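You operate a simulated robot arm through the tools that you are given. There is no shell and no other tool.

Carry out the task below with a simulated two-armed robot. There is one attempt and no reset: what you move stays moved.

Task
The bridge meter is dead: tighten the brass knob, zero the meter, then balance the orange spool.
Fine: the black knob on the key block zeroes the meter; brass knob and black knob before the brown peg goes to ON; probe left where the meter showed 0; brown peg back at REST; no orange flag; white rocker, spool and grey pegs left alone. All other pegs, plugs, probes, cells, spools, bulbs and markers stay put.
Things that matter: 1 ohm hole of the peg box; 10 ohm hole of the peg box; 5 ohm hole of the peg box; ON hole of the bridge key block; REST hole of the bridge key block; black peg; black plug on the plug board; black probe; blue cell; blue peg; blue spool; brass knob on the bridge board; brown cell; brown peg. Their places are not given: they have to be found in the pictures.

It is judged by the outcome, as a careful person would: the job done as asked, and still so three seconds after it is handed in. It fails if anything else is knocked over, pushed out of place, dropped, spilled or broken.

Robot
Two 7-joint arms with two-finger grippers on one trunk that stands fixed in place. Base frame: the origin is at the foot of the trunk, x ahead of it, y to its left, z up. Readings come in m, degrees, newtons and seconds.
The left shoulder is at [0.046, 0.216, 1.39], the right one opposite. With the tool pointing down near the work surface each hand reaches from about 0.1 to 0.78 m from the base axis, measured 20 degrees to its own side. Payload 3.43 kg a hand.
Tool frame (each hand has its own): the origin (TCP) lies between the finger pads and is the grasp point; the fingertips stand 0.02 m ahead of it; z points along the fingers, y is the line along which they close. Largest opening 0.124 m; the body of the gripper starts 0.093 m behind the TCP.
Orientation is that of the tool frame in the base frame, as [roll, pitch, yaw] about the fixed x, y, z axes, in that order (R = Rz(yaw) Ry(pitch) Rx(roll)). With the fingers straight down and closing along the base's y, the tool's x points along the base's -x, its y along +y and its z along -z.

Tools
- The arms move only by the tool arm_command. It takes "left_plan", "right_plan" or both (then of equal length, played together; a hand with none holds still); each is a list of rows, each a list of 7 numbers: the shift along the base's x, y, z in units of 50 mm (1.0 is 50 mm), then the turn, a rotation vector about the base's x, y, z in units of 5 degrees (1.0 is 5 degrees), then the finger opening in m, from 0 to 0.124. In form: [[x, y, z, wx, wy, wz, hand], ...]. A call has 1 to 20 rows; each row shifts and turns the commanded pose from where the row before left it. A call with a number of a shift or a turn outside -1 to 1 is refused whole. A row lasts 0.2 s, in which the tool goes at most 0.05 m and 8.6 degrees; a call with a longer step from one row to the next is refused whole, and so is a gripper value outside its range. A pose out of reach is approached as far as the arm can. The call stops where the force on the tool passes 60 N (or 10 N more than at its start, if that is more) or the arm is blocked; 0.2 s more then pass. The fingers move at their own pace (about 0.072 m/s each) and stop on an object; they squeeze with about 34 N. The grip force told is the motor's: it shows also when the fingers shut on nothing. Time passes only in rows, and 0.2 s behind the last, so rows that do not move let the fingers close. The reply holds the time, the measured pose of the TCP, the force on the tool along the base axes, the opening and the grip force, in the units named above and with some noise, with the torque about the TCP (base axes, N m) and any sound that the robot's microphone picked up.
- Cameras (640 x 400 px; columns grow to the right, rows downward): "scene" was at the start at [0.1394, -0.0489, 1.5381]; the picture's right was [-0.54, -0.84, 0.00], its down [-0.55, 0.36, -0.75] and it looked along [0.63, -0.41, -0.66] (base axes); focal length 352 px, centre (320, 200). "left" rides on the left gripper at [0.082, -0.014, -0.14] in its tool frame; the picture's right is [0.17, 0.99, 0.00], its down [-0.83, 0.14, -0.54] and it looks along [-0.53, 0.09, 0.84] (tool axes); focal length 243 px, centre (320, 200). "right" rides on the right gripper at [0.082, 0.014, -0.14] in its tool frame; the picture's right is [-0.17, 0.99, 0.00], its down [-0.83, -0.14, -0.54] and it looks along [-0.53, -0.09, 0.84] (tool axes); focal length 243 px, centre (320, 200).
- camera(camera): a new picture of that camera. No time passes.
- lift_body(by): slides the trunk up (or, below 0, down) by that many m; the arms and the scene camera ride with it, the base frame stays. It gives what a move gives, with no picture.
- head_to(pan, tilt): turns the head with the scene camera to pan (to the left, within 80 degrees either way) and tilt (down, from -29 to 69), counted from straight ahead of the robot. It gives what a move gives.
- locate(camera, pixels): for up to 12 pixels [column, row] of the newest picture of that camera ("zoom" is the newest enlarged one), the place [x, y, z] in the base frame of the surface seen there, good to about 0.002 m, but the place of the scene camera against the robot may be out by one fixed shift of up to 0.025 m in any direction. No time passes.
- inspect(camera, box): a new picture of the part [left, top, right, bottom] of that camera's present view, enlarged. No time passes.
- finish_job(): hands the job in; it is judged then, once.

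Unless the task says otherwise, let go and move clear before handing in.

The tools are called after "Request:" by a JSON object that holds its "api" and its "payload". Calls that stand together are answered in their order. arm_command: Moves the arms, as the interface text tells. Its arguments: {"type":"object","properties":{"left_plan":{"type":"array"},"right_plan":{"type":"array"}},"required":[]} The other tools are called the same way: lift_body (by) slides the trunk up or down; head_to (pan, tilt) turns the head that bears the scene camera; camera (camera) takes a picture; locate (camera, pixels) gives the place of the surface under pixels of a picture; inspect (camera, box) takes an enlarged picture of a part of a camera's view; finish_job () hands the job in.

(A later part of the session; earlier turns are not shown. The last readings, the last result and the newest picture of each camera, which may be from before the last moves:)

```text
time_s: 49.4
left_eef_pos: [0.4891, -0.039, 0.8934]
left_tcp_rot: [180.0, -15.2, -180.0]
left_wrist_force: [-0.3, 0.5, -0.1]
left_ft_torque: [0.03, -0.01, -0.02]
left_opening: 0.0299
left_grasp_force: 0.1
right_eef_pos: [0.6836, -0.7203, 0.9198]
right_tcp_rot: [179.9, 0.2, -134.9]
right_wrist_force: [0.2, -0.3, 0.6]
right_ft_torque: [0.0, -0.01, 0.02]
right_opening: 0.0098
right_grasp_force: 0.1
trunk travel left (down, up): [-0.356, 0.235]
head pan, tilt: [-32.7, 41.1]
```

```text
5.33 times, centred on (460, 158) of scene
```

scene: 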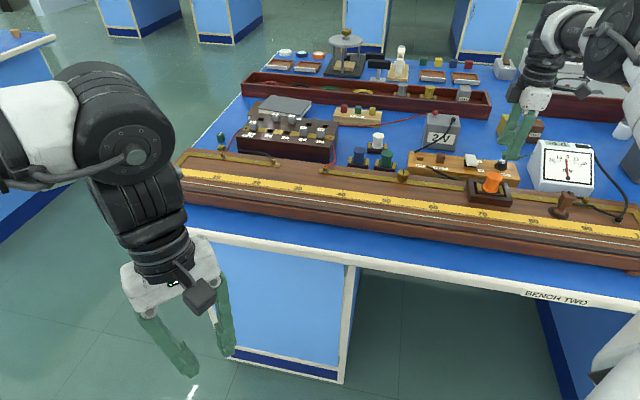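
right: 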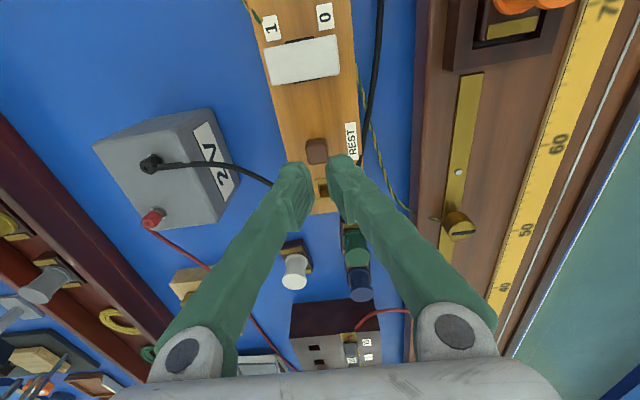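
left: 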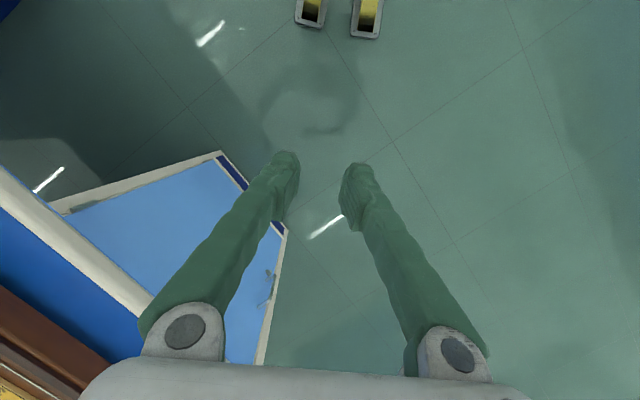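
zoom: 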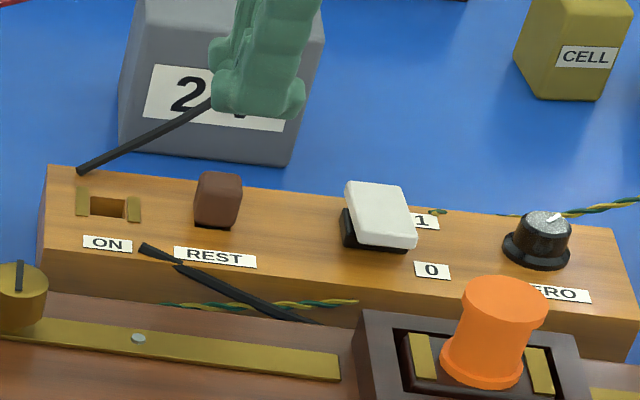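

The fingers slipped off: the opening fell to 0.0098 and the peg is still in REST. I'll check whether it rose, then regrip deeper.

Request:
{"api": "locate", "payload": {"camera": "right", "pixels": [[316, 152], [310, 152], [322, 150], [316, 145], [317, 159], [300, 140], [330, 130]]}}

Request:
{"api": "inspect", "payload": {"camera": "right", "box": [280, 120, 360, 180]}}

```text
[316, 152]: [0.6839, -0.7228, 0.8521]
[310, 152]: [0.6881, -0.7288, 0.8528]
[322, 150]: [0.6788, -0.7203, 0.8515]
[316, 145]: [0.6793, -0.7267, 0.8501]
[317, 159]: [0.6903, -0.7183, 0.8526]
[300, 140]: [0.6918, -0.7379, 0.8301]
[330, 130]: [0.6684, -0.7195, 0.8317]
```

```text
6.67 times, centred on (320, 150) of right
```

zoom: 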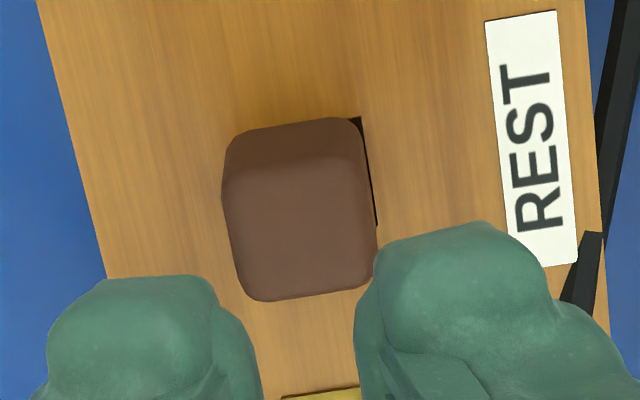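

The peg just dropped back into REST, shifted slightly within the hole's slack. I'll regrip about 6 mm deeper with the fingers commanded fully shut, and lift slowly.

Request:
{"api": "arm_command", "payload": {"right_plan": [[0, -0.03, 0, 0, 0, 0, 0.042], [0, 0, -0.4, 0, 0, 0, 0.042], [0, 0, -0.4, 0, 0, 0, 0.042], [0, 0, -0.3, 0, 0, 0, 0.042], [0, 0, -0.23, 0, 0, 0, 0.042], [0, 0, 0, 0, 0, 0, 0.02], [0, 0, 0, 0, 0, 0, 0.0], [0, 0, 0, 0, 0, 0, 0.0], [0, 0, 0, 0, 0, 0, 0.0]]}}

Request:
{"api": "arm_command", "payload": {"right_plan": [[0, 0, 0.05, 0, 0, 0, 0.0], [0, 0, 0.05, 0, 0, 0, 0.0], [0, 0, 0.05, 0, 0, 0, 0.0], [0, 0, 0.05, 0, 0, 0, 0.0]]}}

Request:
{"api": "inspect", "payload": {"camera": "right", "box": [260, 120, 380, 220]}}

Request:
{"api": "inspect", "payload": {"camera": "scene", "box": [400, 120, 520, 195]}}

```text
time_s: 51.4
left_eef_pos: [0.4888, -0.0382, 0.8927]
left_tcp_rot: [-180.0, -15.1, -180.0]
left_wrist_force: [0.5, 0.2, -1.0]
left_ft_torque: [-0.01, 0.01, 0.0]
left_opening: 0.0301
left_grasp_force: 0.1
right_eef_pos: [0.6835, -0.7222, 0.8522]
right_tcp_rot: [179.9, 0.3, -134.9]
right_wrist_force: [-0.7, -0.9, -0.2]
right_ft_torque: [-0.03, 0.03, -0.01]
right_opening: 0.0183
right_grasp_force: 34.0
trunk travel left (down, up): [-0.356, 0.235]
head pan, tilt: [-32.7, 41.1]
```

```text
time_s: 52.4
left_eef_pos: [0.4892, -0.0385, 0.8933]
left_tcp_rot: [179.9, -15.1, -180.0]
left_wrist_force: [-0.5, -0.2, -0.2]
left_ft_torque: [0.02, -0.02, 0.01]
left_opening: 0.03
left_grasp_force: 0.0
right_eef_pos: [0.6841, -0.7215, 0.8624]
right_tcp_rot: [179.9, 0.2, -135.1]
right_wrist_force: [1.2, 0.0, -0.7]
right_ft_torque: [-0.01, -0.02, -0.01]
right_opening: 0.0183
right_grasp_force: 33.8
trunk travel left (down, up): [-0.356, 0.235]
head pan, tilt: [-32.7, 41.1]
```

```text
4.00 times, centred on (320, 170) of right
```

zoom: 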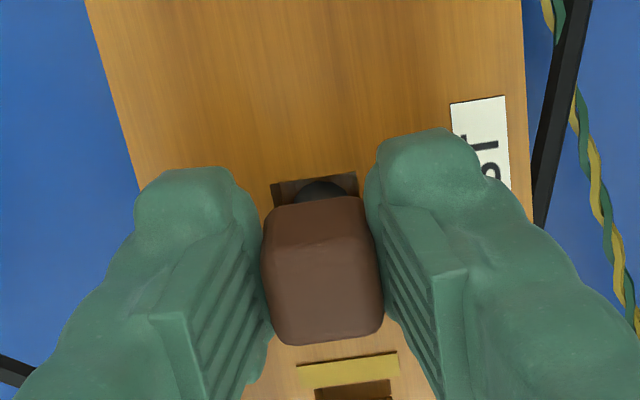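

```text
5.33 times, centred on (460, 158) of scene
```

zoom: 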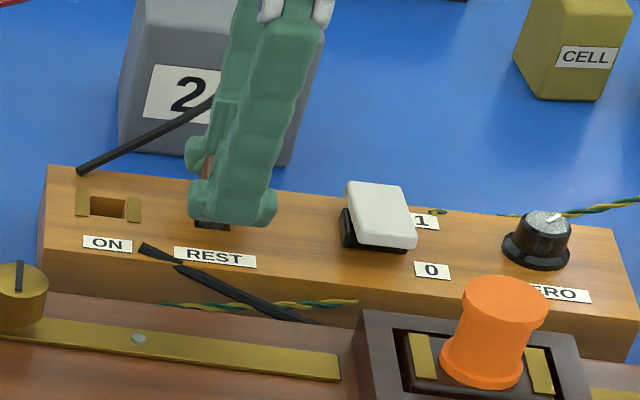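

The peg is coming up now: a dark shaft shows under the cap in the square hole at (320,190) in the zoom. I'll continue lifting slowly.

Request:
{"api": "arm_command", "payload": {"right_plan": [[0, 0, 0.1, 0, 0, 0, 0.0], [0, 0, 0.1, 0, 0, 0, 0.0], [0, 0, 0.1, 0, 0, 0, 0.0], [0, 0, 0.15, 0, 0, 0, 0.0], [0, 0, 0.15, 0, 0, 0, 0.0], [0, 0, 0.15, 0, 0, 0, 0.0], [0, 0, 0, 0, 0, 0, 0.0]]}}

Request:
{"api": "inspect", "payload": {"camera": "right", "box": [260, 120, 380, 220]}}

Request:
{"api": "inspect", "payload": {"camera": "scene", "box": [400, 120, 520, 195]}}

```text
time_s: 54.0
left_eef_pos: [0.4889, -0.0383, 0.8919]
left_tcp_rot: [179.9, -15.3, 180.0]
left_wrist_force: [0.0, -1.0, -0.7]
left_ft_torque: [0.0, 0.0, 0.02]
left_opening: 0.0301
left_grasp_force: 0.0
right_eef_pos: [0.6833, -0.723, 0.8998]
right_tcp_rot: [179.9, 0.1, -135.0]
right_wrist_force: [-0.6, 0.2, -0.5]
right_ft_torque: [0.01, 0.01, -0.01]
right_opening: 0.0183
right_grasp_force: 34.0
trunk travel left (down, up): [-0.356, 0.235]
head pan, tilt: [-32.7, 41.1]
```

```text
4.00 times, centred on (320, 170) of right
```

zoom: 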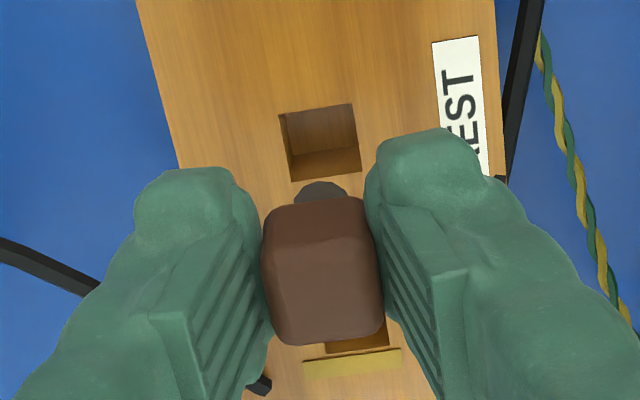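

```text
5.33 times, centred on (460, 158) of scene
```

zoom: 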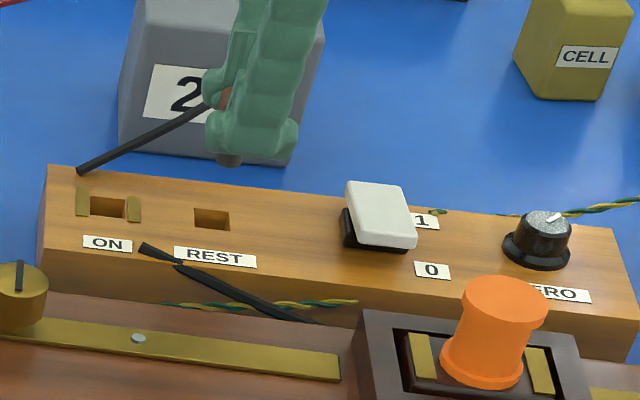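

The peg is clear of the hole. Both holes show in the scene zoom, so I'll measure their rims to get the exact REST-to-ON shift.

Request:
{"api": "locate", "payload": {"camera": "zoom", "pixels": [[192, 208], [193, 227], [231, 211], [231, 231], [89, 196], [88, 217], [128, 199], [128, 221], [82, 190], [134, 198]]}}

Request:
{"api": "locate", "payload": {"camera": "right", "pixels": [[308, 148], [329, 145], [332, 163], [311, 167], [336, 209], [349, 208]]}}

```text
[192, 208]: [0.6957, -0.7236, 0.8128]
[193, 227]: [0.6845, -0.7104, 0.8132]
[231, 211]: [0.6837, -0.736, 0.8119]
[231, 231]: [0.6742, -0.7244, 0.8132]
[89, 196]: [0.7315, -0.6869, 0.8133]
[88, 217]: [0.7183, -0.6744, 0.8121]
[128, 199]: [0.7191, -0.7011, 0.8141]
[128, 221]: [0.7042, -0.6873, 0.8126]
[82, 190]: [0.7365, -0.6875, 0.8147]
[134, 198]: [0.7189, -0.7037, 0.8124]
```

```text
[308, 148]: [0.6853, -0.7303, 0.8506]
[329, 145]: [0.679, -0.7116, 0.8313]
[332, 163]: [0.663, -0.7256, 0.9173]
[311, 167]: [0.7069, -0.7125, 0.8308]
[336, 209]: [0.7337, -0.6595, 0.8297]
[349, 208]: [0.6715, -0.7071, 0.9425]
```

The REST-to-ON shift is (0.0345,0.0361) m, which matches 50 mm along the block. I'll move the held peg by that amount and check alignment.

Request:
{"api": "arm_command", "payload": {"right_plan": [[0.23, 0.24, 0, 0, 0, 0, 0.0], [0.23, 0.241, 0, 0, 0, 0, 0.0], [0.23, 0.241, 0, 0, 0, 0, 0.0], [0, 0, 0, 0, 0, 0, 0.0]]}}

Request:
{"api": "inspect", "payload": {"camera": "right", "box": [260, 120, 380, 220]}}

Request:
{"api": "inspect", "payload": {"camera": "scene", "box": [390, 125, 470, 175]}}

```text
time_s: 55.0
left_eef_pos: [0.4909, -0.0379, 0.8936]
left_tcp_rot: [180.0, -15.1, 180.0]
left_wrist_force: [0.5, -0.2, 0.0]
left_ft_torque: [0.0, -0.03, -0.01]
left_opening: 0.0301
left_grasp_force: 0.0
right_eef_pos: [0.7159, -0.6865, 0.9004]
right_tcp_rot: [179.9, 0.2, -135.0]
right_wrist_force: [-0.6, -0.5, 0.3]
right_ft_torque: [-0.01, -0.01, -0.02]
right_opening: 0.018
right_grasp_force: 34.5
trunk travel left (down, up): [-0.356, 0.235]
head pan, tilt: [-32.7, 41.1]
```

```text
4.00 times, centred on (320, 170) of right
```

zoom: 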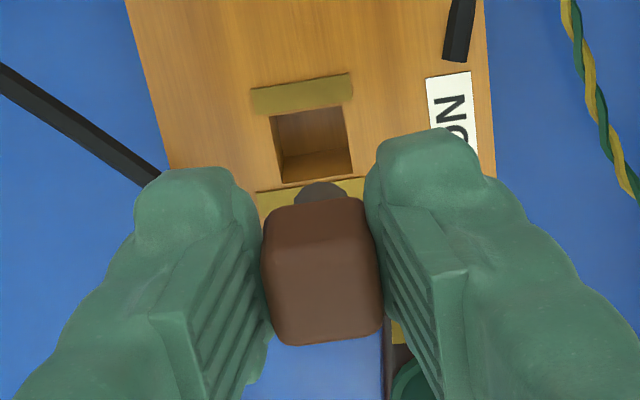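

```text
8.00 times, centred on (430, 150) of scene
```

zoom: 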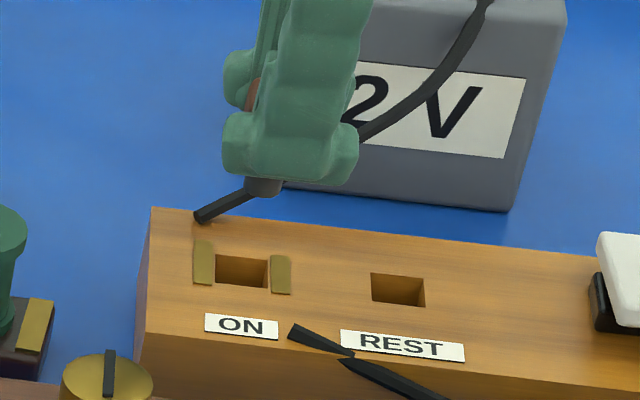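

The ON hole is 10 zoom px left of where the REST hole appeared under the peg, about 2.3 mm off. I'll correct by (+1.8,-1.5) mm and re-check.

Request:
{"api": "arm_command", "payload": {"right_plan": [[0.036, -0.03, 0, 0, 0, 0, 0.0], [0, 0, -0.2, 0, 0, 0, 0.0], [0, 0, 0, 0, 0, 0, 0.0]]}}

Request:
{"api": "inspect", "payload": {"camera": "right", "box": [260, 120, 380, 220]}}

Request:
{"api": "inspect", "payload": {"camera": "scene", "box": [390, 125, 470, 175]}}

```text
time_s: 55.8
left_eef_pos: [0.4894, -0.0366, 0.893]
left_tcp_rot: [-180.0, -15.2, 180.0]
left_wrist_force: [-0.6, 0.0, 0.2]
left_ft_torque: [-0.04, 0.02, -0.02]
left_opening: 0.03
left_grasp_force: 0.1
right_eef_pos: [0.7179, -0.6862, 0.8997]
right_tcp_rot: [-179.9, 0.3, -135.0]
right_wrist_force: [0.5, -0.9, 0.0]
right_ft_torque: [0.03, 0.04, 0.0]
right_opening: 0.0185
right_grasp_force: 34.1
right hand out of reach, approached as far as the arm can: row 2
trunk travel left (down, up): [-0.356, 0.235]
head pan, tilt: [-32.7, 41.1]
```

```text
4.00 times, centred on (320, 170) of right
```

zoom: 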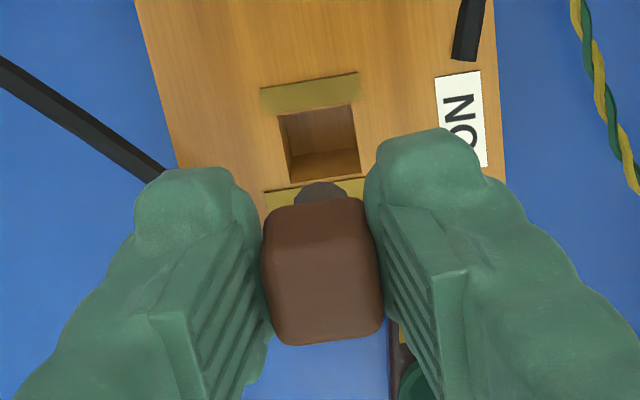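

```text
8.00 times, centred on (430, 150) of scene
```

zoom: 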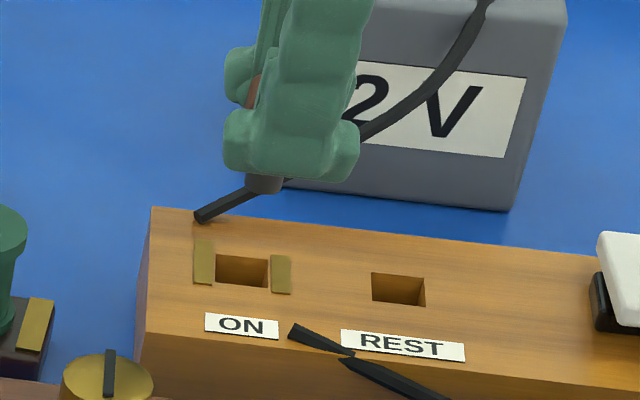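

The peg is now aligned over ON at the same relative position as REST, but straight down is out of the arm's reach here. I'll lower the trunk 2 cm, which brings the hand straight down, and re-check alignment.

Request:
{"api": "lift_body", "payload": {"by": -0.02}}

Request:
{"api": "inspect", "payload": {"camera": "right", "box": [260, 120, 380, 220]}}

Request:
{"api": "camera", "payload": {"camera": "scene"}}

```text
time_s: 56.4
left_eef_pos: [0.4901, -0.0367, 0.8739]
left_tcp_rot: [-180.0, -15.3, 179.8]
left_wrist_force: [0.0, -0.4, 0.7]
left_ft_torque: [0.0, 0.01, 0.0]
left_opening: 0.0302
left_grasp_force: 0.0
right_eef_pos: [0.7173, -0.6875, 0.8796]
right_tcp_rot: [-179.9, 0.2, -135.0]
right_wrist_force: [0.9, -1.1, -0.3]
right_ft_torque: [0.0, 0.0, -0.02]
right_opening: 0.0183
right_grasp_force: 34.0
trunk travel left (down, up): [-0.336, 0.255]
head pan, tilt: [-32.7, 41.1]
```

```text
4.00 times, centred on (320, 170) of right
```

zoom: 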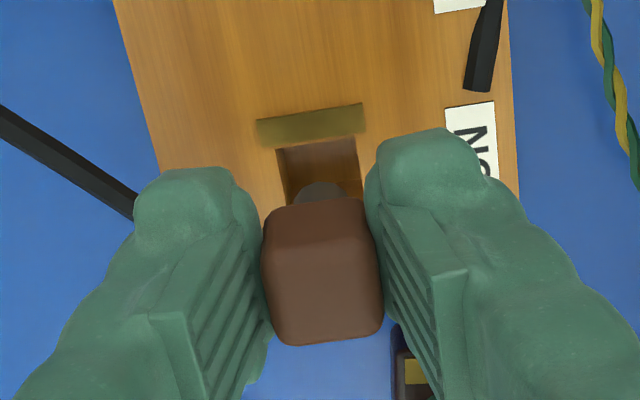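

```text
taken
```

scene: 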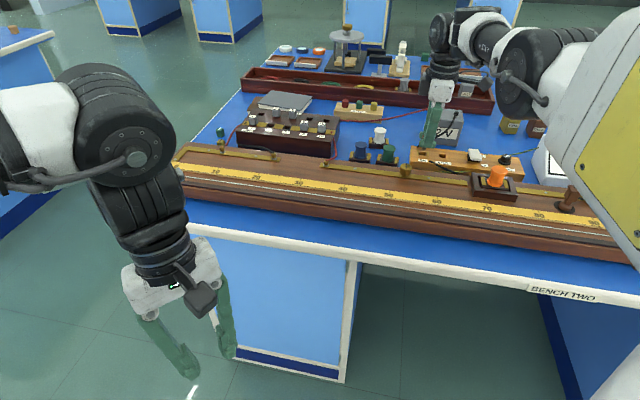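

The shaft is lined up with the ON hole opening. I'll lower another 2 cm by the trunk and check forces.

Request:
{"api": "lift_body", "payload": {"by": -0.018}}

Request:
{"api": "inspect", "payload": {"camera": "right", "box": [260, 120, 380, 220]}}

```text
time_s: 57.1
left_eef_pos: [0.4921, -0.0382, 0.8559]
left_tcp_rot: [-179.9, -15.3, 179.7]
left_wrist_force: [-0.4, 0.7, -0.6]
left_ft_torque: [0.0, -0.04, 0.01]
left_opening: 0.03
left_grasp_force: 0.0
right_eef_pos: [0.7178, -0.6868, 0.8613]
right_tcp_rot: [180.0, 0.2, -135.0]
right_wrist_force: [0.5, 0.1, 0.3]
right_ft_torque: [-0.03, -0.02, 0.0]
right_opening: 0.0181
right_grasp_force: 34.3
trunk travel left (down, up): [-0.318, 0.273]
head pan, tilt: [-32.7, 41.1]
```

```text
4.00 times, centred on (320, 170) of right
```

zoom: 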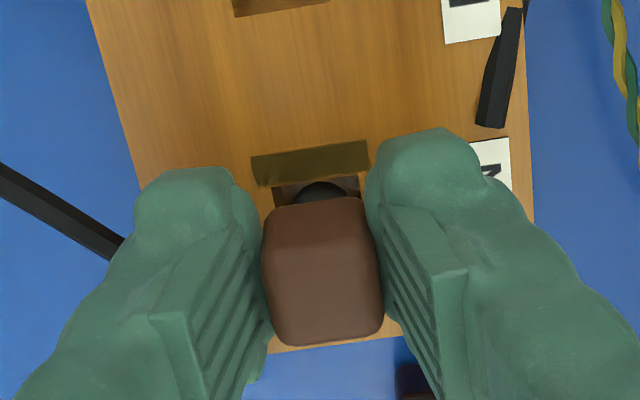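

There's no contact force and the view matches the earlier one at REST. I'll lower the last 9 mm.

Request:
{"api": "lift_body", "payload": {"by": -0.009}}

Request:
{"api": "inspect", "payload": {"camera": "right", "box": [260, 120, 380, 220]}}

```text
time_s: 57.7
left_eef_pos: [0.4936, -0.0395, 0.8455]
left_tcp_rot: [-179.9, -15.5, 179.5]
left_wrist_force: [-0.2, 0.1, -0.1]
left_ft_torque: [0.01, 0.0, 0.02]
left_opening: 0.0297
left_grasp_force: 0.0
right_eef_pos: [0.717, -0.6869, 0.8519]
right_tcp_rot: [179.9, 0.2, -135.0]
right_wrist_force: [0.3, 0.2, -0.7]
right_ft_torque: [0.01, -0.02, 0.03]
right_opening: 0.0181
right_grasp_force: 34.0
trunk travel left (down, up): [-0.309, 0.282]
head pan, tilt: [-32.7, 41.1]
```

```text
4.00 times, centred on (320, 170) of right
```

zoom: 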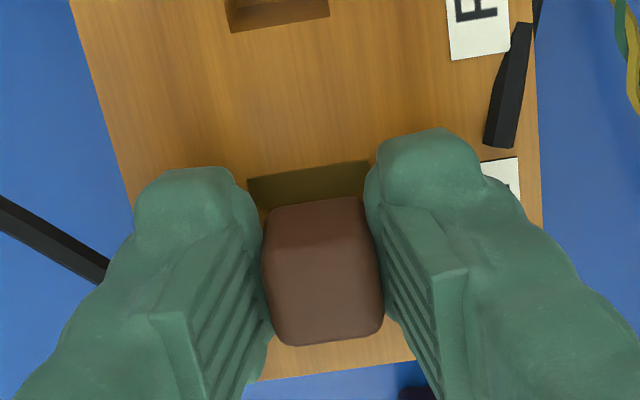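

The peg is seated, with the TCP at 0.852 as at REST and no force. I'll open the fingers modestly and rise.

Request:
{"api": "arm_command", "payload": {"right_plan": [[0, 0, 0, 0, 0, 0, 0.034], [0, 0, 0, 0, 0, 0, 0.034], [0, 0, 0.4, 0, 0, 0, 0.034], [0, 0, 0.6, 0, 0, 0, 0.034], [-0.3, 0, 0.8, 0, 0, 0, 0.034], [-0.6, 0, 0.6, 0, 0, 0, 0.034], [0, 0, 0, 0, 0, 0, 0.034]]}}

Request:
{"api": "camera", "payload": {"camera": "right"}}

Request:
{"api": "camera", "payload": {"camera": "scene"}}

```text
time_s: 59.3
left_eef_pos: [0.4928, -0.0381, 0.8445]
left_tcp_rot: [-179.9, -15.6, 179.7]
left_wrist_force: [0.3, -0.2, -0.1]
left_ft_torque: [-0.02, 0.01, 0.04]
left_opening: 0.0297
left_grasp_force: 0.1
right_eef_pos: [0.673, -0.6868, 0.9721]
right_tcp_rot: [179.9, 0.2, -134.9]
right_wrist_force: [0.1, -0.4, 0.3]
right_ft_torque: [0.01, 0.0, 0.01]
right_opening: 0.034
right_grasp_force: 0.0
trunk travel left (down, up): [-0.309, 0.282]
head pan, tilt: [-32.7, 41.1]
```

```text
taken
```

right: 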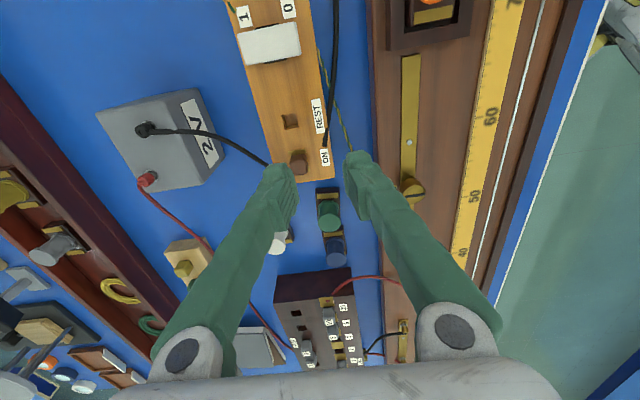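

```text
taken
```

scene: 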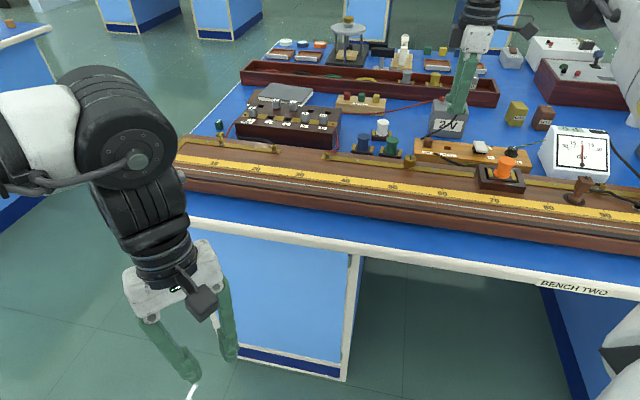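

The brown peg is in ON. I'll check the meter and zoom on the probe from the scene camera.

Request:
{"api": "inspect", "payload": {"camera": "scene", "box": [530, 115, 630, 180]}}

Request:
{"api": "inspect", "payload": {"camera": "scene", "box": [550, 165, 630, 215]}}

Request:
{"api": "inspect", "payload": {"camera": "scene", "box": [400, 125, 480, 175]}}

```text
6.15 times, centred on (580, 148) of scene
```

zoom: 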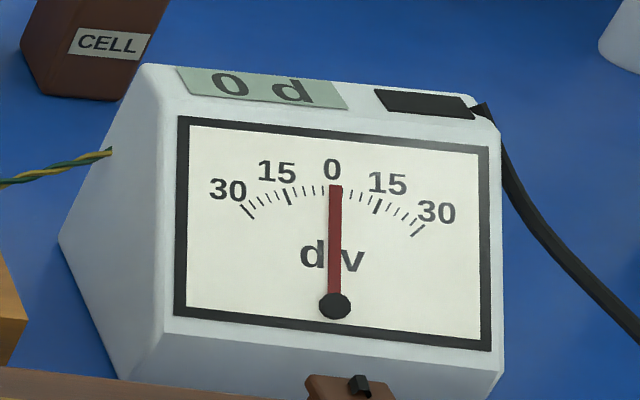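

```text
8.00 times, centred on (590, 190) of scene
```

zoom: 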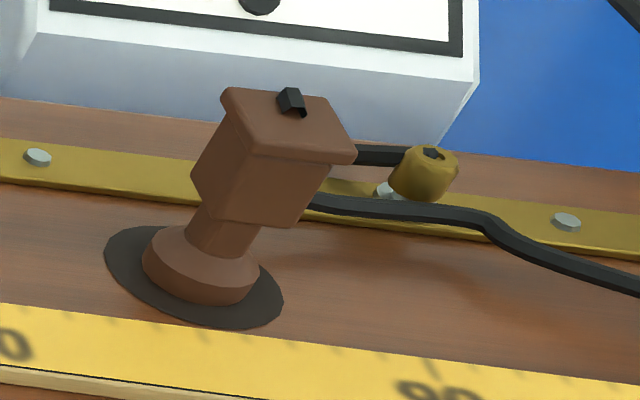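

```text
8.00 times, centred on (440, 150) of scene
```

zoom: 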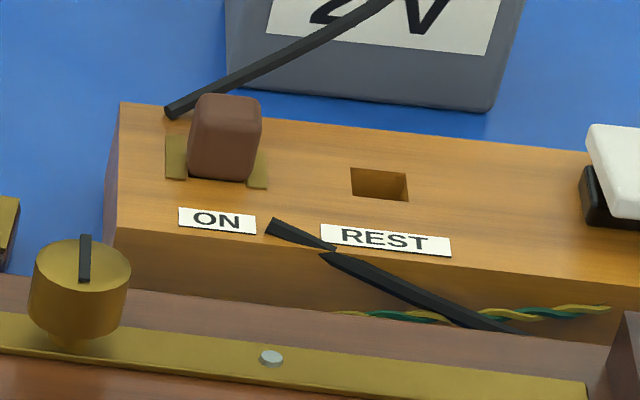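

The peg sits in ON and the meter shows 0 with the probe off the wire. The brown handle at 83 cm, with its black cable, is tilted on a black pad. I'll bring the wrist camera over it for a closer look.

Request:
{"api": "arm_command", "payload": {"right_plan": [[0, 0, 0.8, 0, 0, 0, 0.05], [-0.8, -0.1, 0.4, 0, 0, 0, 0.05], [-0.9, -0.1, 0, 0, 0, 0, 0.05], [-0.9, -0.1, 0, 0, 0, 0, 0.05], [-0.9, -0.1, 0, 0, 0, 0, 0.05], [-0.9, -0.1, 0, 0, 0, 0, 0.05], [-0.6, -0.1, 0, 0, 0, 0, 0.05], [0, 0, 0, 0, 0, 0, 0.05]]}}

Request:
{"api": "camera", "payload": {"camera": "right"}}

Request:
{"api": "camera", "payload": {"camera": "scene"}}

```text
time_s: 61.1
left_eef_pos: [0.4918, -0.0377, 0.8452]
left_tcp_rot: [-179.9, -15.6, 179.7]
left_wrist_force: [-0.1, 0.1, -0.3]
left_ft_torque: [-0.02, 0.02, -0.04]
left_opening: 0.03
left_grasp_force: 0.0
right_eef_pos: [0.5253, -0.7604, 1.0462]
right_tcp_rot: [179.8, 0.2, -135.0]
right_wrist_force: [0.2, -0.2, 0.4]
right_ft_torque: [0.02, 0.01, 0.01]
right_opening: 0.0498
right_grasp_force: 0.0
right hand out of reach, approached as far as the arm can: row 3, 4, 5, 6, 7
trunk travel left (down, up): [-0.309, 0.282]
head pan, tilt: [-32.7, 41.1]
```

```text
taken
```

right: 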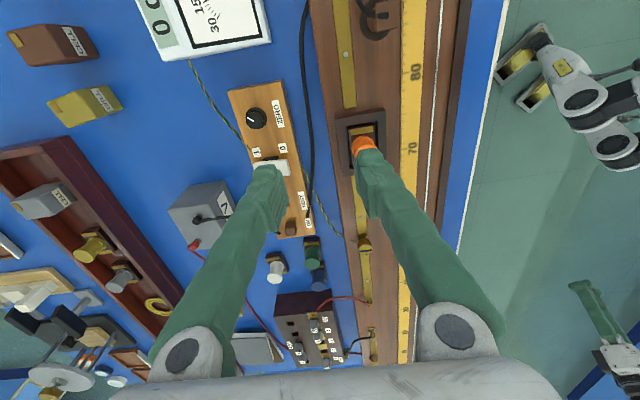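

```text
taken
```

scene: 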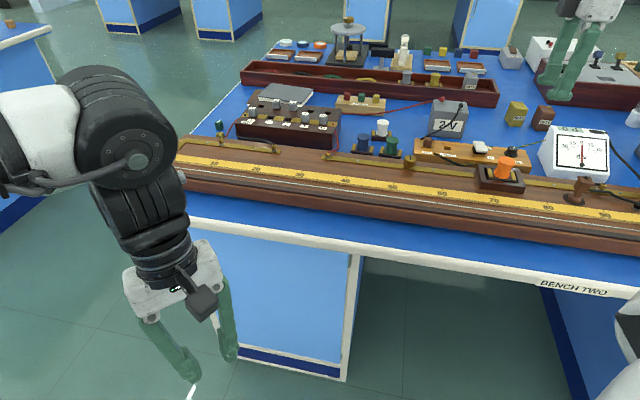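

The wrist yaw limits the arm here. I'll turn the hand back by 45° and then move above the probe.

Request:
{"api": "arm_command", "payload": {"right_plan": [[0, 0, 0, 0, 0, -1, 0.05], [0, 0, 0, 0, 0, -1, 0.05], [0, 0, 0, 0, 0, -1, 0.05], [0, 0, 0, 0, 0, -1, 0.05], [0, 0, 0, 0, 0, -1, 0.05], [0, 0, 0, 0, 0, -1, 0.05], [0, 0, 0, 0, 0, -1, 0.05], [-0.6, 0.1, 0, 0, 0, -1, 0.05], [-0.6, 0.1, 0, 0, 0, -1, 0.05], [-0.6, 0.1, 0, 0, 0, 0, 0.05], [-0.6, 0.1, 0, 0, 0, 0, 0.05], [0, 0, 0, 0, 0, 0, 0.05]]}}

Request:
{"api": "camera", "payload": {"camera": "right"}}

Request:
{"api": "camera", "payload": {"camera": "scene"}}

```text
time_s: 63.7
left_eef_pos: [0.4932, -0.0377, 0.8457]
left_tcp_rot: [-179.9, -15.6, 179.6]
left_wrist_force: [-0.2, 0.4, 0.2]
left_ft_torque: [-0.03, 0.03, 0.0]
left_opening: 0.0301
left_grasp_force: 0.0
right_eef_pos: [0.3927, -0.7838, 1.0812]
right_tcp_rot: [173.8, -1.6, -179.6]
right_wrist_force: [0.5, 0.3, 1.0]
right_ft_torque: [-0.01, -0.03, -0.02]
right_opening: 0.0501
right_grasp_force: 0.2
right hand out of reach, approached as far as the arm can: row 6, 8, 9, 10, 11
trunk travel left (down, up): [-0.309, 0.282]
head pan, tilt: [-32.7, 41.1]
```

```text
taken
```

right: 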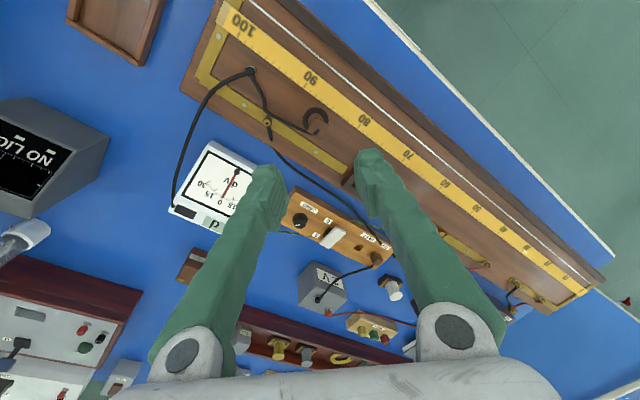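

```text
taken
```

scene: 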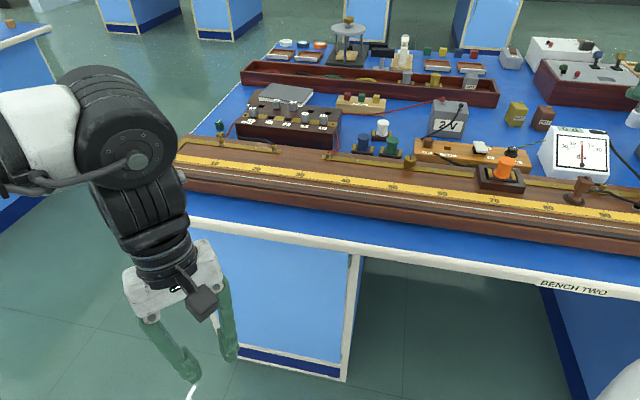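

The arm is near a joint limit here, with roll at 173.8, but the probe is visible near (316,121). I'll zoom on it.

Request:
{"api": "inspect", "payload": {"camera": "right", "box": [230, 60, 360, 150]}}

Request:
{"api": "locate", "payload": {"camera": "right", "pixels": [[316, 121], [310, 130], [322, 115], [306, 120], [267, 122], [251, 71], [365, 118], [310, 77]]}}

```text
4.44 times, centred on (295, 105) of right
```

zoom: 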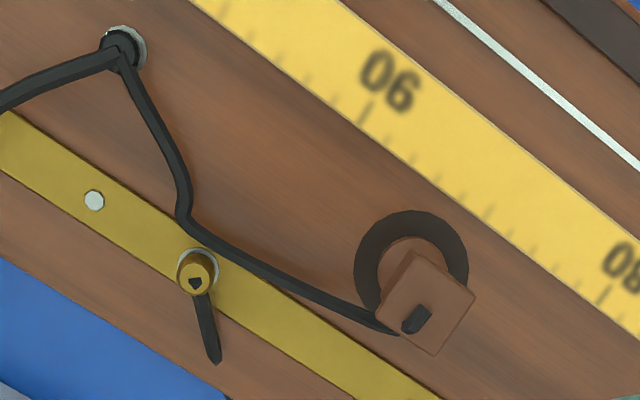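

```text
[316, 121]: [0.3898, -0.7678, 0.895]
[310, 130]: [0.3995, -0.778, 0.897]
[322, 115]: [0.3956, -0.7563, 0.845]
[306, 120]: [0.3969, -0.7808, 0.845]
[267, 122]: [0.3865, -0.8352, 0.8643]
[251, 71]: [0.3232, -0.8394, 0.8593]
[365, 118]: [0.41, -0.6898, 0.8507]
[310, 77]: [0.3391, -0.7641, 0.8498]
```

The probe stands upright on a black ring with a square head, top at about z=0.897, aligned with the board. I'll lower the hand, level its roll and turn it so the fingers close along the board.

Request:
{"api": "arm_command", "payload": {"right_plan": [[0, 0.1, -0.2, -0.31, -0.082, 0, 0.05], [0, 0.2, -0.4, -0.31, -0.082, -0.5, 0.05], [0.05, 0.2, -0.4, -0.31, -0.082, -0.9, 0.05], [0.05, 0.2, -0.4, -0.31, -0.082, -0.9, 0.05], [0, 0, -0.4, 0, 0, -1, 0.05], [0, 0, 0, 0, 0, -1, 0.05], [0, 0, 0, 0, 0, -1, 0.05], [0, 0, 0, 0, 0, -1, 0.05], [0, 0, 0, 0, 0, -1, 0.05], [0, 0, 0, 0, 0, -1, 0.05], [0, 0, 0, 0, 0, -0.58, 0.05], [0, 0, 0, 0, 0, 0, 0.05]]}}

Request:
{"api": "camera", "payload": {"camera": "right"}}

Request:
{"api": "camera", "payload": {"camera": "scene"}}

```text
time_s: 66.3
left_eef_pos: [0.4923, -0.0372, 0.8455]
left_tcp_rot: [-179.9, -15.7, 179.6]
left_wrist_force: [-0.2, 0.0, -0.5]
left_ft_torque: [-0.03, 0.0, -0.02]
left_opening: 0.0298
left_grasp_force: 0.0
right_eef_pos: [0.4225, -0.8206, 1.0165]
right_tcp_rot: [179.6, 5.5, 139.6]
right_wrist_force: [0.1, -0.4, 0.0]
right_ft_torque: [0.02, -0.02, 0.01]
right_opening: 0.0501
right_grasp_force: 0.1
right hand out of reach, approached as far as the arm can: row 1, 2, 3, 4
trunk travel left (down, up): [-0.309, 0.282]
head pan, tilt: [-32.7, 41.1]
```

```text
taken
```

right: 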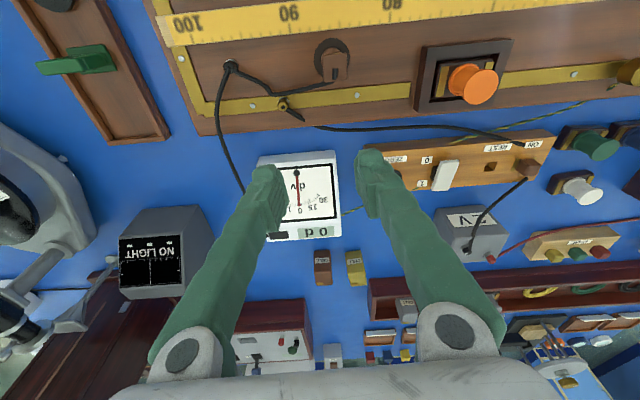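

```text
taken
```

scene: 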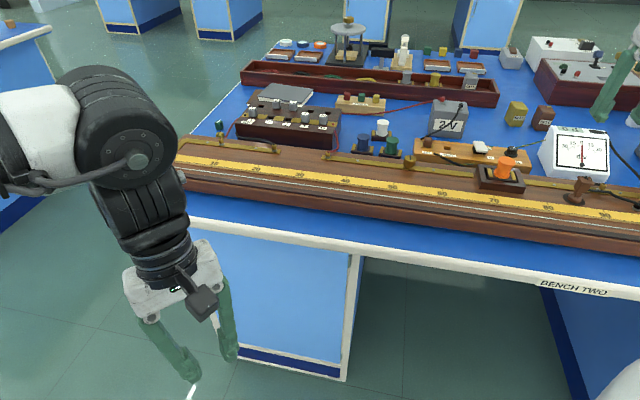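

With the trunk this low the arm can't fold in close enough, and the hand drifted to (0.42,-0.82). I'll raise the trunk 0.17 m and come back to the probe.

Request:
{"api": "lift_body", "payload": {"by": 0.17}}

Request:
{"api": "arm_command", "payload": {"right_plan": [[0, 0.4, 0, 0, 0, 0, 0.05], [-0.05, 0.4, -0.2, 0, 0, 0, 0.05], [-0.05, 0.4, -0.4, 0, 0, 0, 0.05], [-0.05, 0.2, -0.4, 0, 0, 0, 0.05], [0, 0, 0, 0, 0, 0, 0.05]]}}

Request:
{"api": "camera", "payload": {"camera": "right"}}

Request:
{"api": "camera", "payload": {"camera": "scene"}}

```text
time_s: 68.2
left_eef_pos: [0.492, -0.0384, 1.0155]
left_tcp_rot: [180.0, -15.5, 179.6]
left_wrist_force: [-0.6, -0.9, -0.7]
left_ft_torque: [-0.01, 0.02, -0.03]
left_opening: 0.0299
left_grasp_force: 0.0
right_eef_pos: [0.4216, -0.8197, 1.1857]
right_tcp_rot: [179.6, 5.4, 139.5]
right_wrist_force: [-0.2, -0.3, -0.4]
right_ft_torque: [0.02, 0.02, -0.03]
right_opening: 0.0499
right_grasp_force: 0.1
trunk travel left (down, up): [-0.479, 0.112]
head pan, tilt: [-32.7, 41.1]
```

```text
time_s: 69.4
left_eef_pos: [0.4927, -0.0384, 1.0157]
left_tcp_rot: [-179.9, -15.6, 179.6]
left_wrist_force: [-0.4, 1.3, -0.5]
left_ft_torque: [-0.01, 0.02, 0.01]
left_opening: 0.0302
left_grasp_force: 0.1
right_eef_pos: [0.4145, -0.7504, 1.1368]
right_tcp_rot: [179.6, 5.5, 139.5]
right_wrist_force: [0.4, 0.0, -0.4]
right_ft_torque: [0.0, -0.03, -0.05]
right_opening: 0.05
right_grasp_force: 0.0
trunk travel left (down, up): [-0.479, 0.112]
head pan, tilt: [-32.7, 41.1]
```

```text
taken
```

right: 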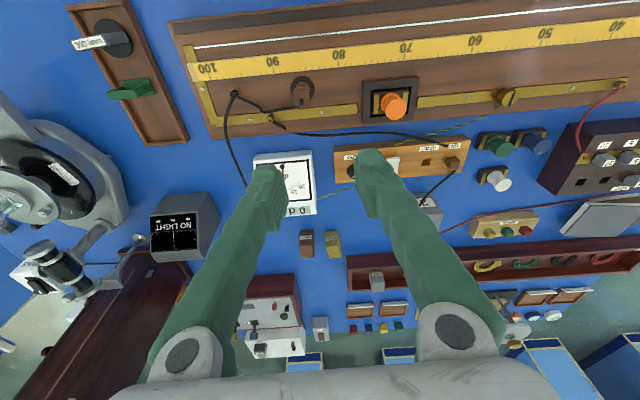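

```text
taken
```

scene: 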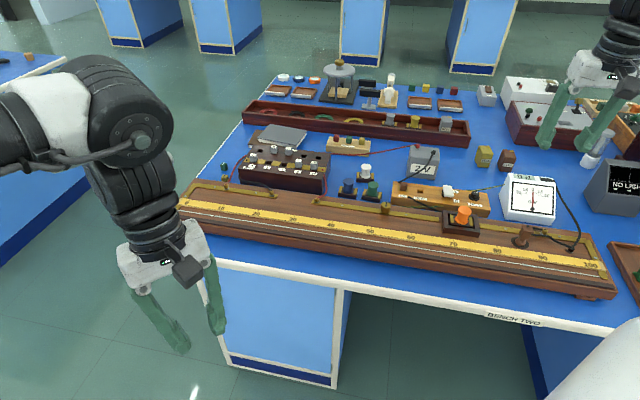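

The arm has room again. I'll level the tool and fine-tune the yaw to match the board while descending to about z=1.0 above the probe.

Request:
{"api": "arm_command", "payload": {"right_plan": [[-0.1, -0.1, -0.4, 0.22, 0.3, -0.23, 0.05], [-0.1, -0.1, -0.7, 0.22, 0.3, -0.23, 0.05], [-0.1, -0.1, -0.8, 0.214, 0.288, -0.24, 0.05], [0, 0, -0.8, 0, 0, 0, 0.05], [0, 0, 0, 0, 0, 0, 0.05]]}}

Request:
{"api": "camera", "payload": {"camera": "right"}}

Request:
{"api": "inspect", "payload": {"camera": "right", "box": [250, 80, 380, 180]}}

```text
time_s: 70.6
left_eef_pos: [0.4914, -0.0378, 1.0169]
left_tcp_rot: [-179.9, -15.6, 179.6]
left_wrist_force: [-0.7, 0.4, -0.8]
left_ft_torque: [0.01, 0.0, 0.0]
left_opening: 0.0299
left_grasp_force: 0.1
right_eef_pos: [0.3977, -0.7647, 1.0016]
right_tcp_rot: [-179.9, 0.1, 136.0]
right_wrist_force: [-0.1, -0.2, -0.3]
right_ft_torque: [0.05, 0.0, 0.0]
right_opening: 0.0501
right_grasp_force: 0.0
trunk travel left (down, up): [-0.479, 0.112]
head pan, tilt: [-32.7, 41.1]
```

```text
taken
```

right: 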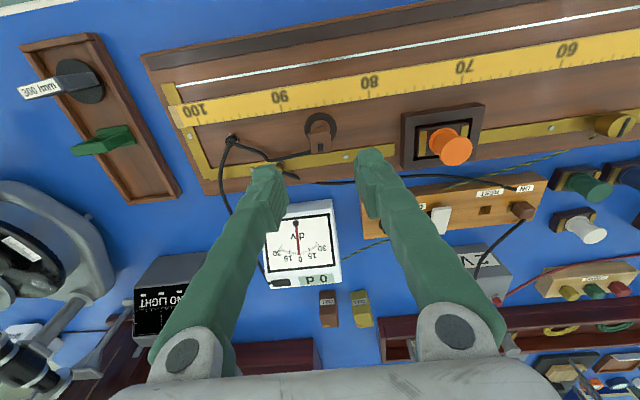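

```text
4.00 times, centred on (315, 130) of right
```

zoom: 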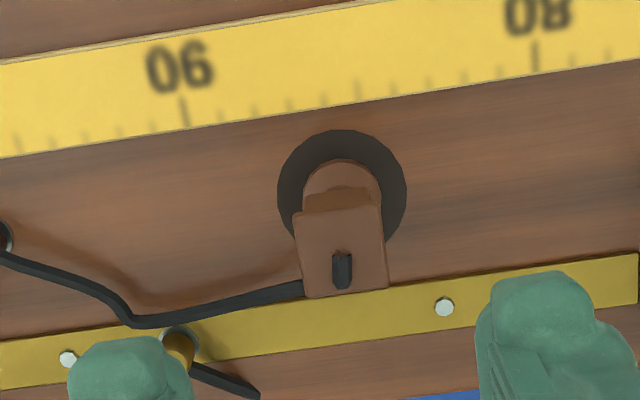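

Now the probe and the meter are both visible from the wrist camera. I'll locate the probe head, the ring, the wire and the scale marks.

Request:
{"api": "locate", "payload": {"camera": "right", "pixels": [[320, 140], [312, 142], [328, 140], [320, 148], [320, 133], [304, 128], [336, 128], [280, 107], [370, 91], [463, 76], [300, 68], [478, 38]]}}

Request:
{"api": "inspect", "payload": {"camera": "right", "box": [260, 20, 520, 110]}}

```text
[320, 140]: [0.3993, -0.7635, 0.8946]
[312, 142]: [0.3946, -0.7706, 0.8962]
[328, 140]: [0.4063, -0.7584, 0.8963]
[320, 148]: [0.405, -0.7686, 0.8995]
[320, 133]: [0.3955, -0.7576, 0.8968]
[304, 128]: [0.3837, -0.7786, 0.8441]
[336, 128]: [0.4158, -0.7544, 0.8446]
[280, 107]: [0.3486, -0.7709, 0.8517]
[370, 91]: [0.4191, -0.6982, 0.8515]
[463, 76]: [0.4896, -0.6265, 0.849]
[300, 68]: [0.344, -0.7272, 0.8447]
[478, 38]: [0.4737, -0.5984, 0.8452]
```

```text
2.46 times, centred on (390, 65) of right
```

zoom: 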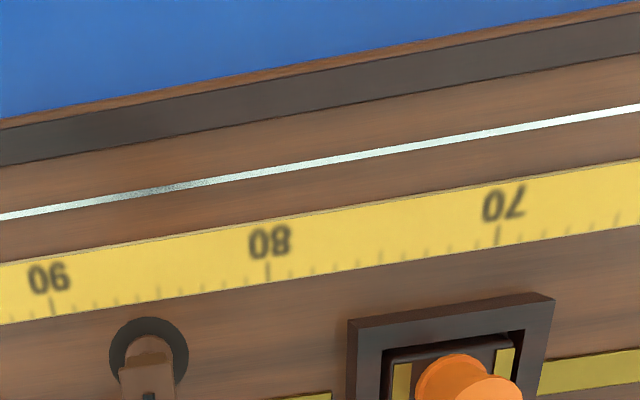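

The probe head centre is (0.400,-0.7645), top z=0.896 and about 0.022 m square. From the scale and wire, the point at s cm is (0.3954,-0.6749)+(80-s)/100·(0.701,0.713). I'll descend on the probe and check alignment on the way.

Request:
{"api": "arm_command", "payload": {"right_plan": [[0.05, 0, -0.5, 0, 0, 0, 0.05], [0, 0, -0.6, 0, 0, 0, 0.05], [0, 0, -0.3, 0, 0, 0, 0.05], [0, 0, 0, 0, 0, 0, 0.05]]}}

Request:
{"api": "inspect", "payload": {"camera": "right", "box": [250, 110, 390, 210]}}

Request:
{"api": "inspect", "payload": {"camera": "scene", "box": [470, 200, 590, 275]}}

```text
time_s: 71.6
left_eef_pos: [0.4933, -0.0389, 1.0156]
left_tcp_rot: [-179.9, -15.6, 179.5]
left_wrist_force: [0.6, -0.6, 0.0]
left_ft_torque: [-0.04, -0.02, 0.01]
left_opening: 0.03
left_grasp_force: 0.1
right_eef_pos: [0.4003, -0.7645, 0.9297]
right_tcp_rot: [-179.9, -0.1, 136.0]
right_wrist_force: [0.6, 0.2, -0.6]
right_ft_torque: [0.0, 0.03, -0.01]
right_opening: 0.0501
right_grasp_force: 0.1
trunk travel left (down, up): [-0.479, 0.112]
head pan, tilt: [-32.7, 41.1]
```

```text
4.00 times, centred on (320, 160) of right
```

zoom: 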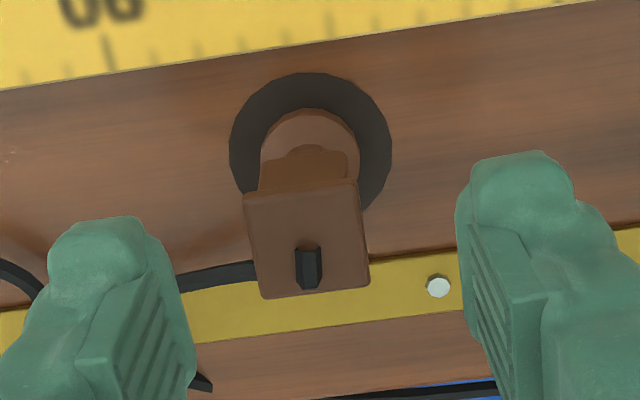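

```text
5.33 times, centred on (530, 238) of scene
```

zoom: 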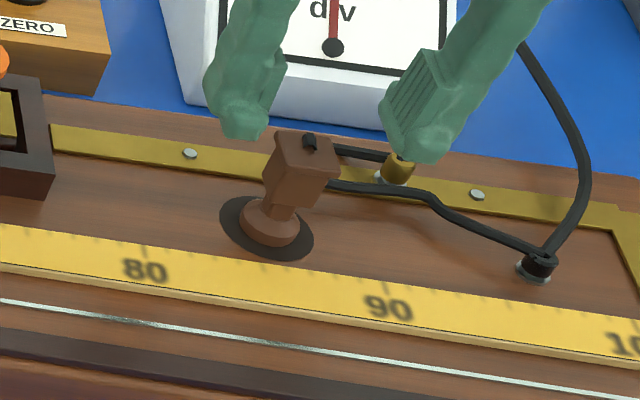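

The fingers straddle the head with about 2.3 mm of offset toward 80. I'll correct that, descend to z≈0.886 and close.

Request:
{"api": "arm_command", "payload": {"right_plan": [[-0.036, -0.026, -0.3, 0, 0, 0, 0.05], [0, 0, -0.3, 0, 0, 0, 0.05], [0, 0, -0.27, 0, 0, 0, 0.05], [0, 0, 0, 0, 0, 0, 0.03], [0, 0, 0, 0, 0, 0, 0.01], [0, 0, 0, 0, 0, 0, 0.0]]}}

Request:
{"api": "inspect", "payload": {"camera": "right", "box": [250, 110, 390, 210]}}

Request:
{"api": "inspect", "payload": {"camera": "scene", "box": [470, 200, 590, 275]}}

```text
time_s: 73.0
left_eef_pos: [0.4934, -0.0382, 1.015]
left_tcp_rot: [-179.9, -15.7, 179.5]
left_wrist_force: [1.2, 0.8, -0.6]
left_ft_torque: [0.01, 0.0, 0.01]
left_opening: 0.0302
left_grasp_force: 0.1
right_eef_pos: [0.4001, -0.7664, 0.8887]
right_tcp_rot: [-179.9, 0.0, 135.9]
right_wrist_force: [1.0, 0.6, -0.1]
right_ft_torque: [-0.02, -0.04, -0.03]
right_opening: 0.0177
right_grasp_force: 34.1
trunk travel left (down, up): [-0.479, 0.112]
head pan, tilt: [-32.7, 41.1]
```

```text
4.00 times, centred on (320, 160) of right
```

zoom: 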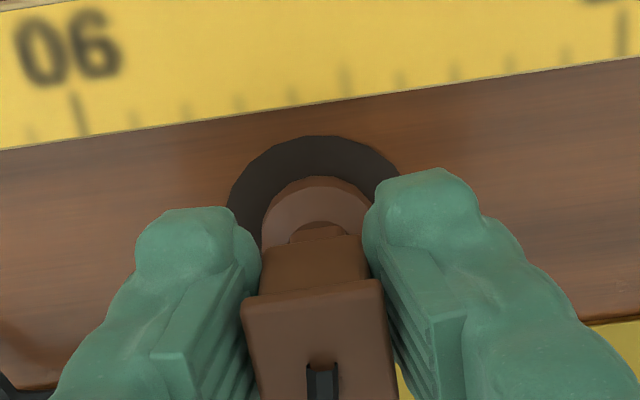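

```text
5.33 times, centred on (530, 238) of scene
```

zoom: 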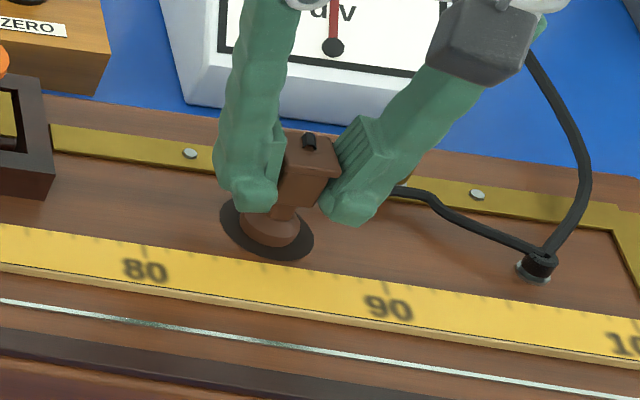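

The head is gripped at 0.0177 on its body, just under the rim. I'll lift slowly by 40 mm.

Request:
{"api": "arm_command", "payload": {"right_plan": [[0, 0, 0.08, 0, 0, 0, 0.0], [0, 0, 0.12, 0, 0, 0, 0.0], [0, 0, 0.15, 0, 0, 0, 0.0], [0, 0, 0.2, 0, 0, 0, 0.0], [0, 0, 0.25, 0, 0, 0, 0.0], [0, 0, 0, 0, 0, 0, 0.0]]}}

Request:
{"api": "inspect", "payload": {"camera": "right", "box": [220, 90, 420, 220]}}

Request:
{"api": "inspect", "payload": {"camera": "scene", "box": [470, 200, 590, 275]}}

```text
time_s: 74.4
left_eef_pos: [0.4932, -0.038, 1.0164]
left_tcp_rot: [-179.9, -15.7, 179.6]
left_wrist_force: [0.4, -0.2, 0.0]
left_ft_torque: [0.02, -0.01, 0.02]
left_opening: 0.03
left_grasp_force: 0.2
right_eef_pos: [0.3997, -0.7658, 0.9282]
right_tcp_rot: [-179.9, 0.0, 136.0]
right_wrist_force: [-0.8, -0.3, -1.5]
right_ft_torque: [0.01, 0.02, 0.01]
right_opening: 0.0177
right_grasp_force: 34.0
trunk travel left (down, up): [-0.479, 0.112]
head pan, tilt: [-32.7, 41.1]
```

```text
3.08 times, centred on (320, 155) of right
```

zoom: 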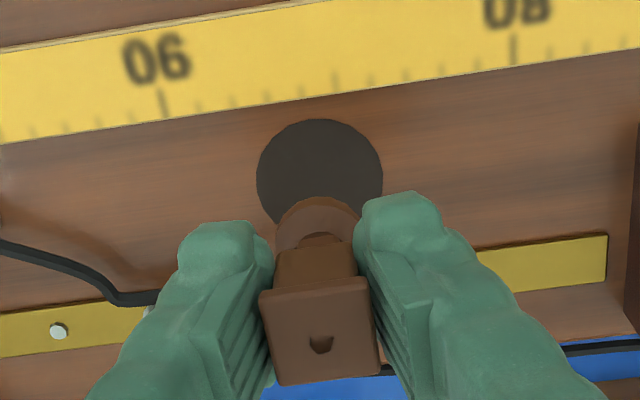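

```text
5.33 times, centred on (530, 238) of scene
```

zoom: 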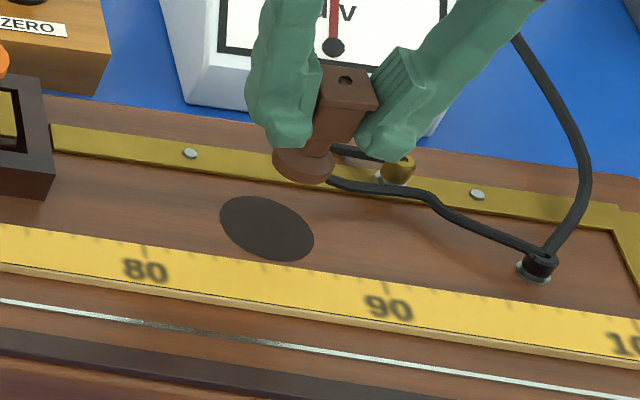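

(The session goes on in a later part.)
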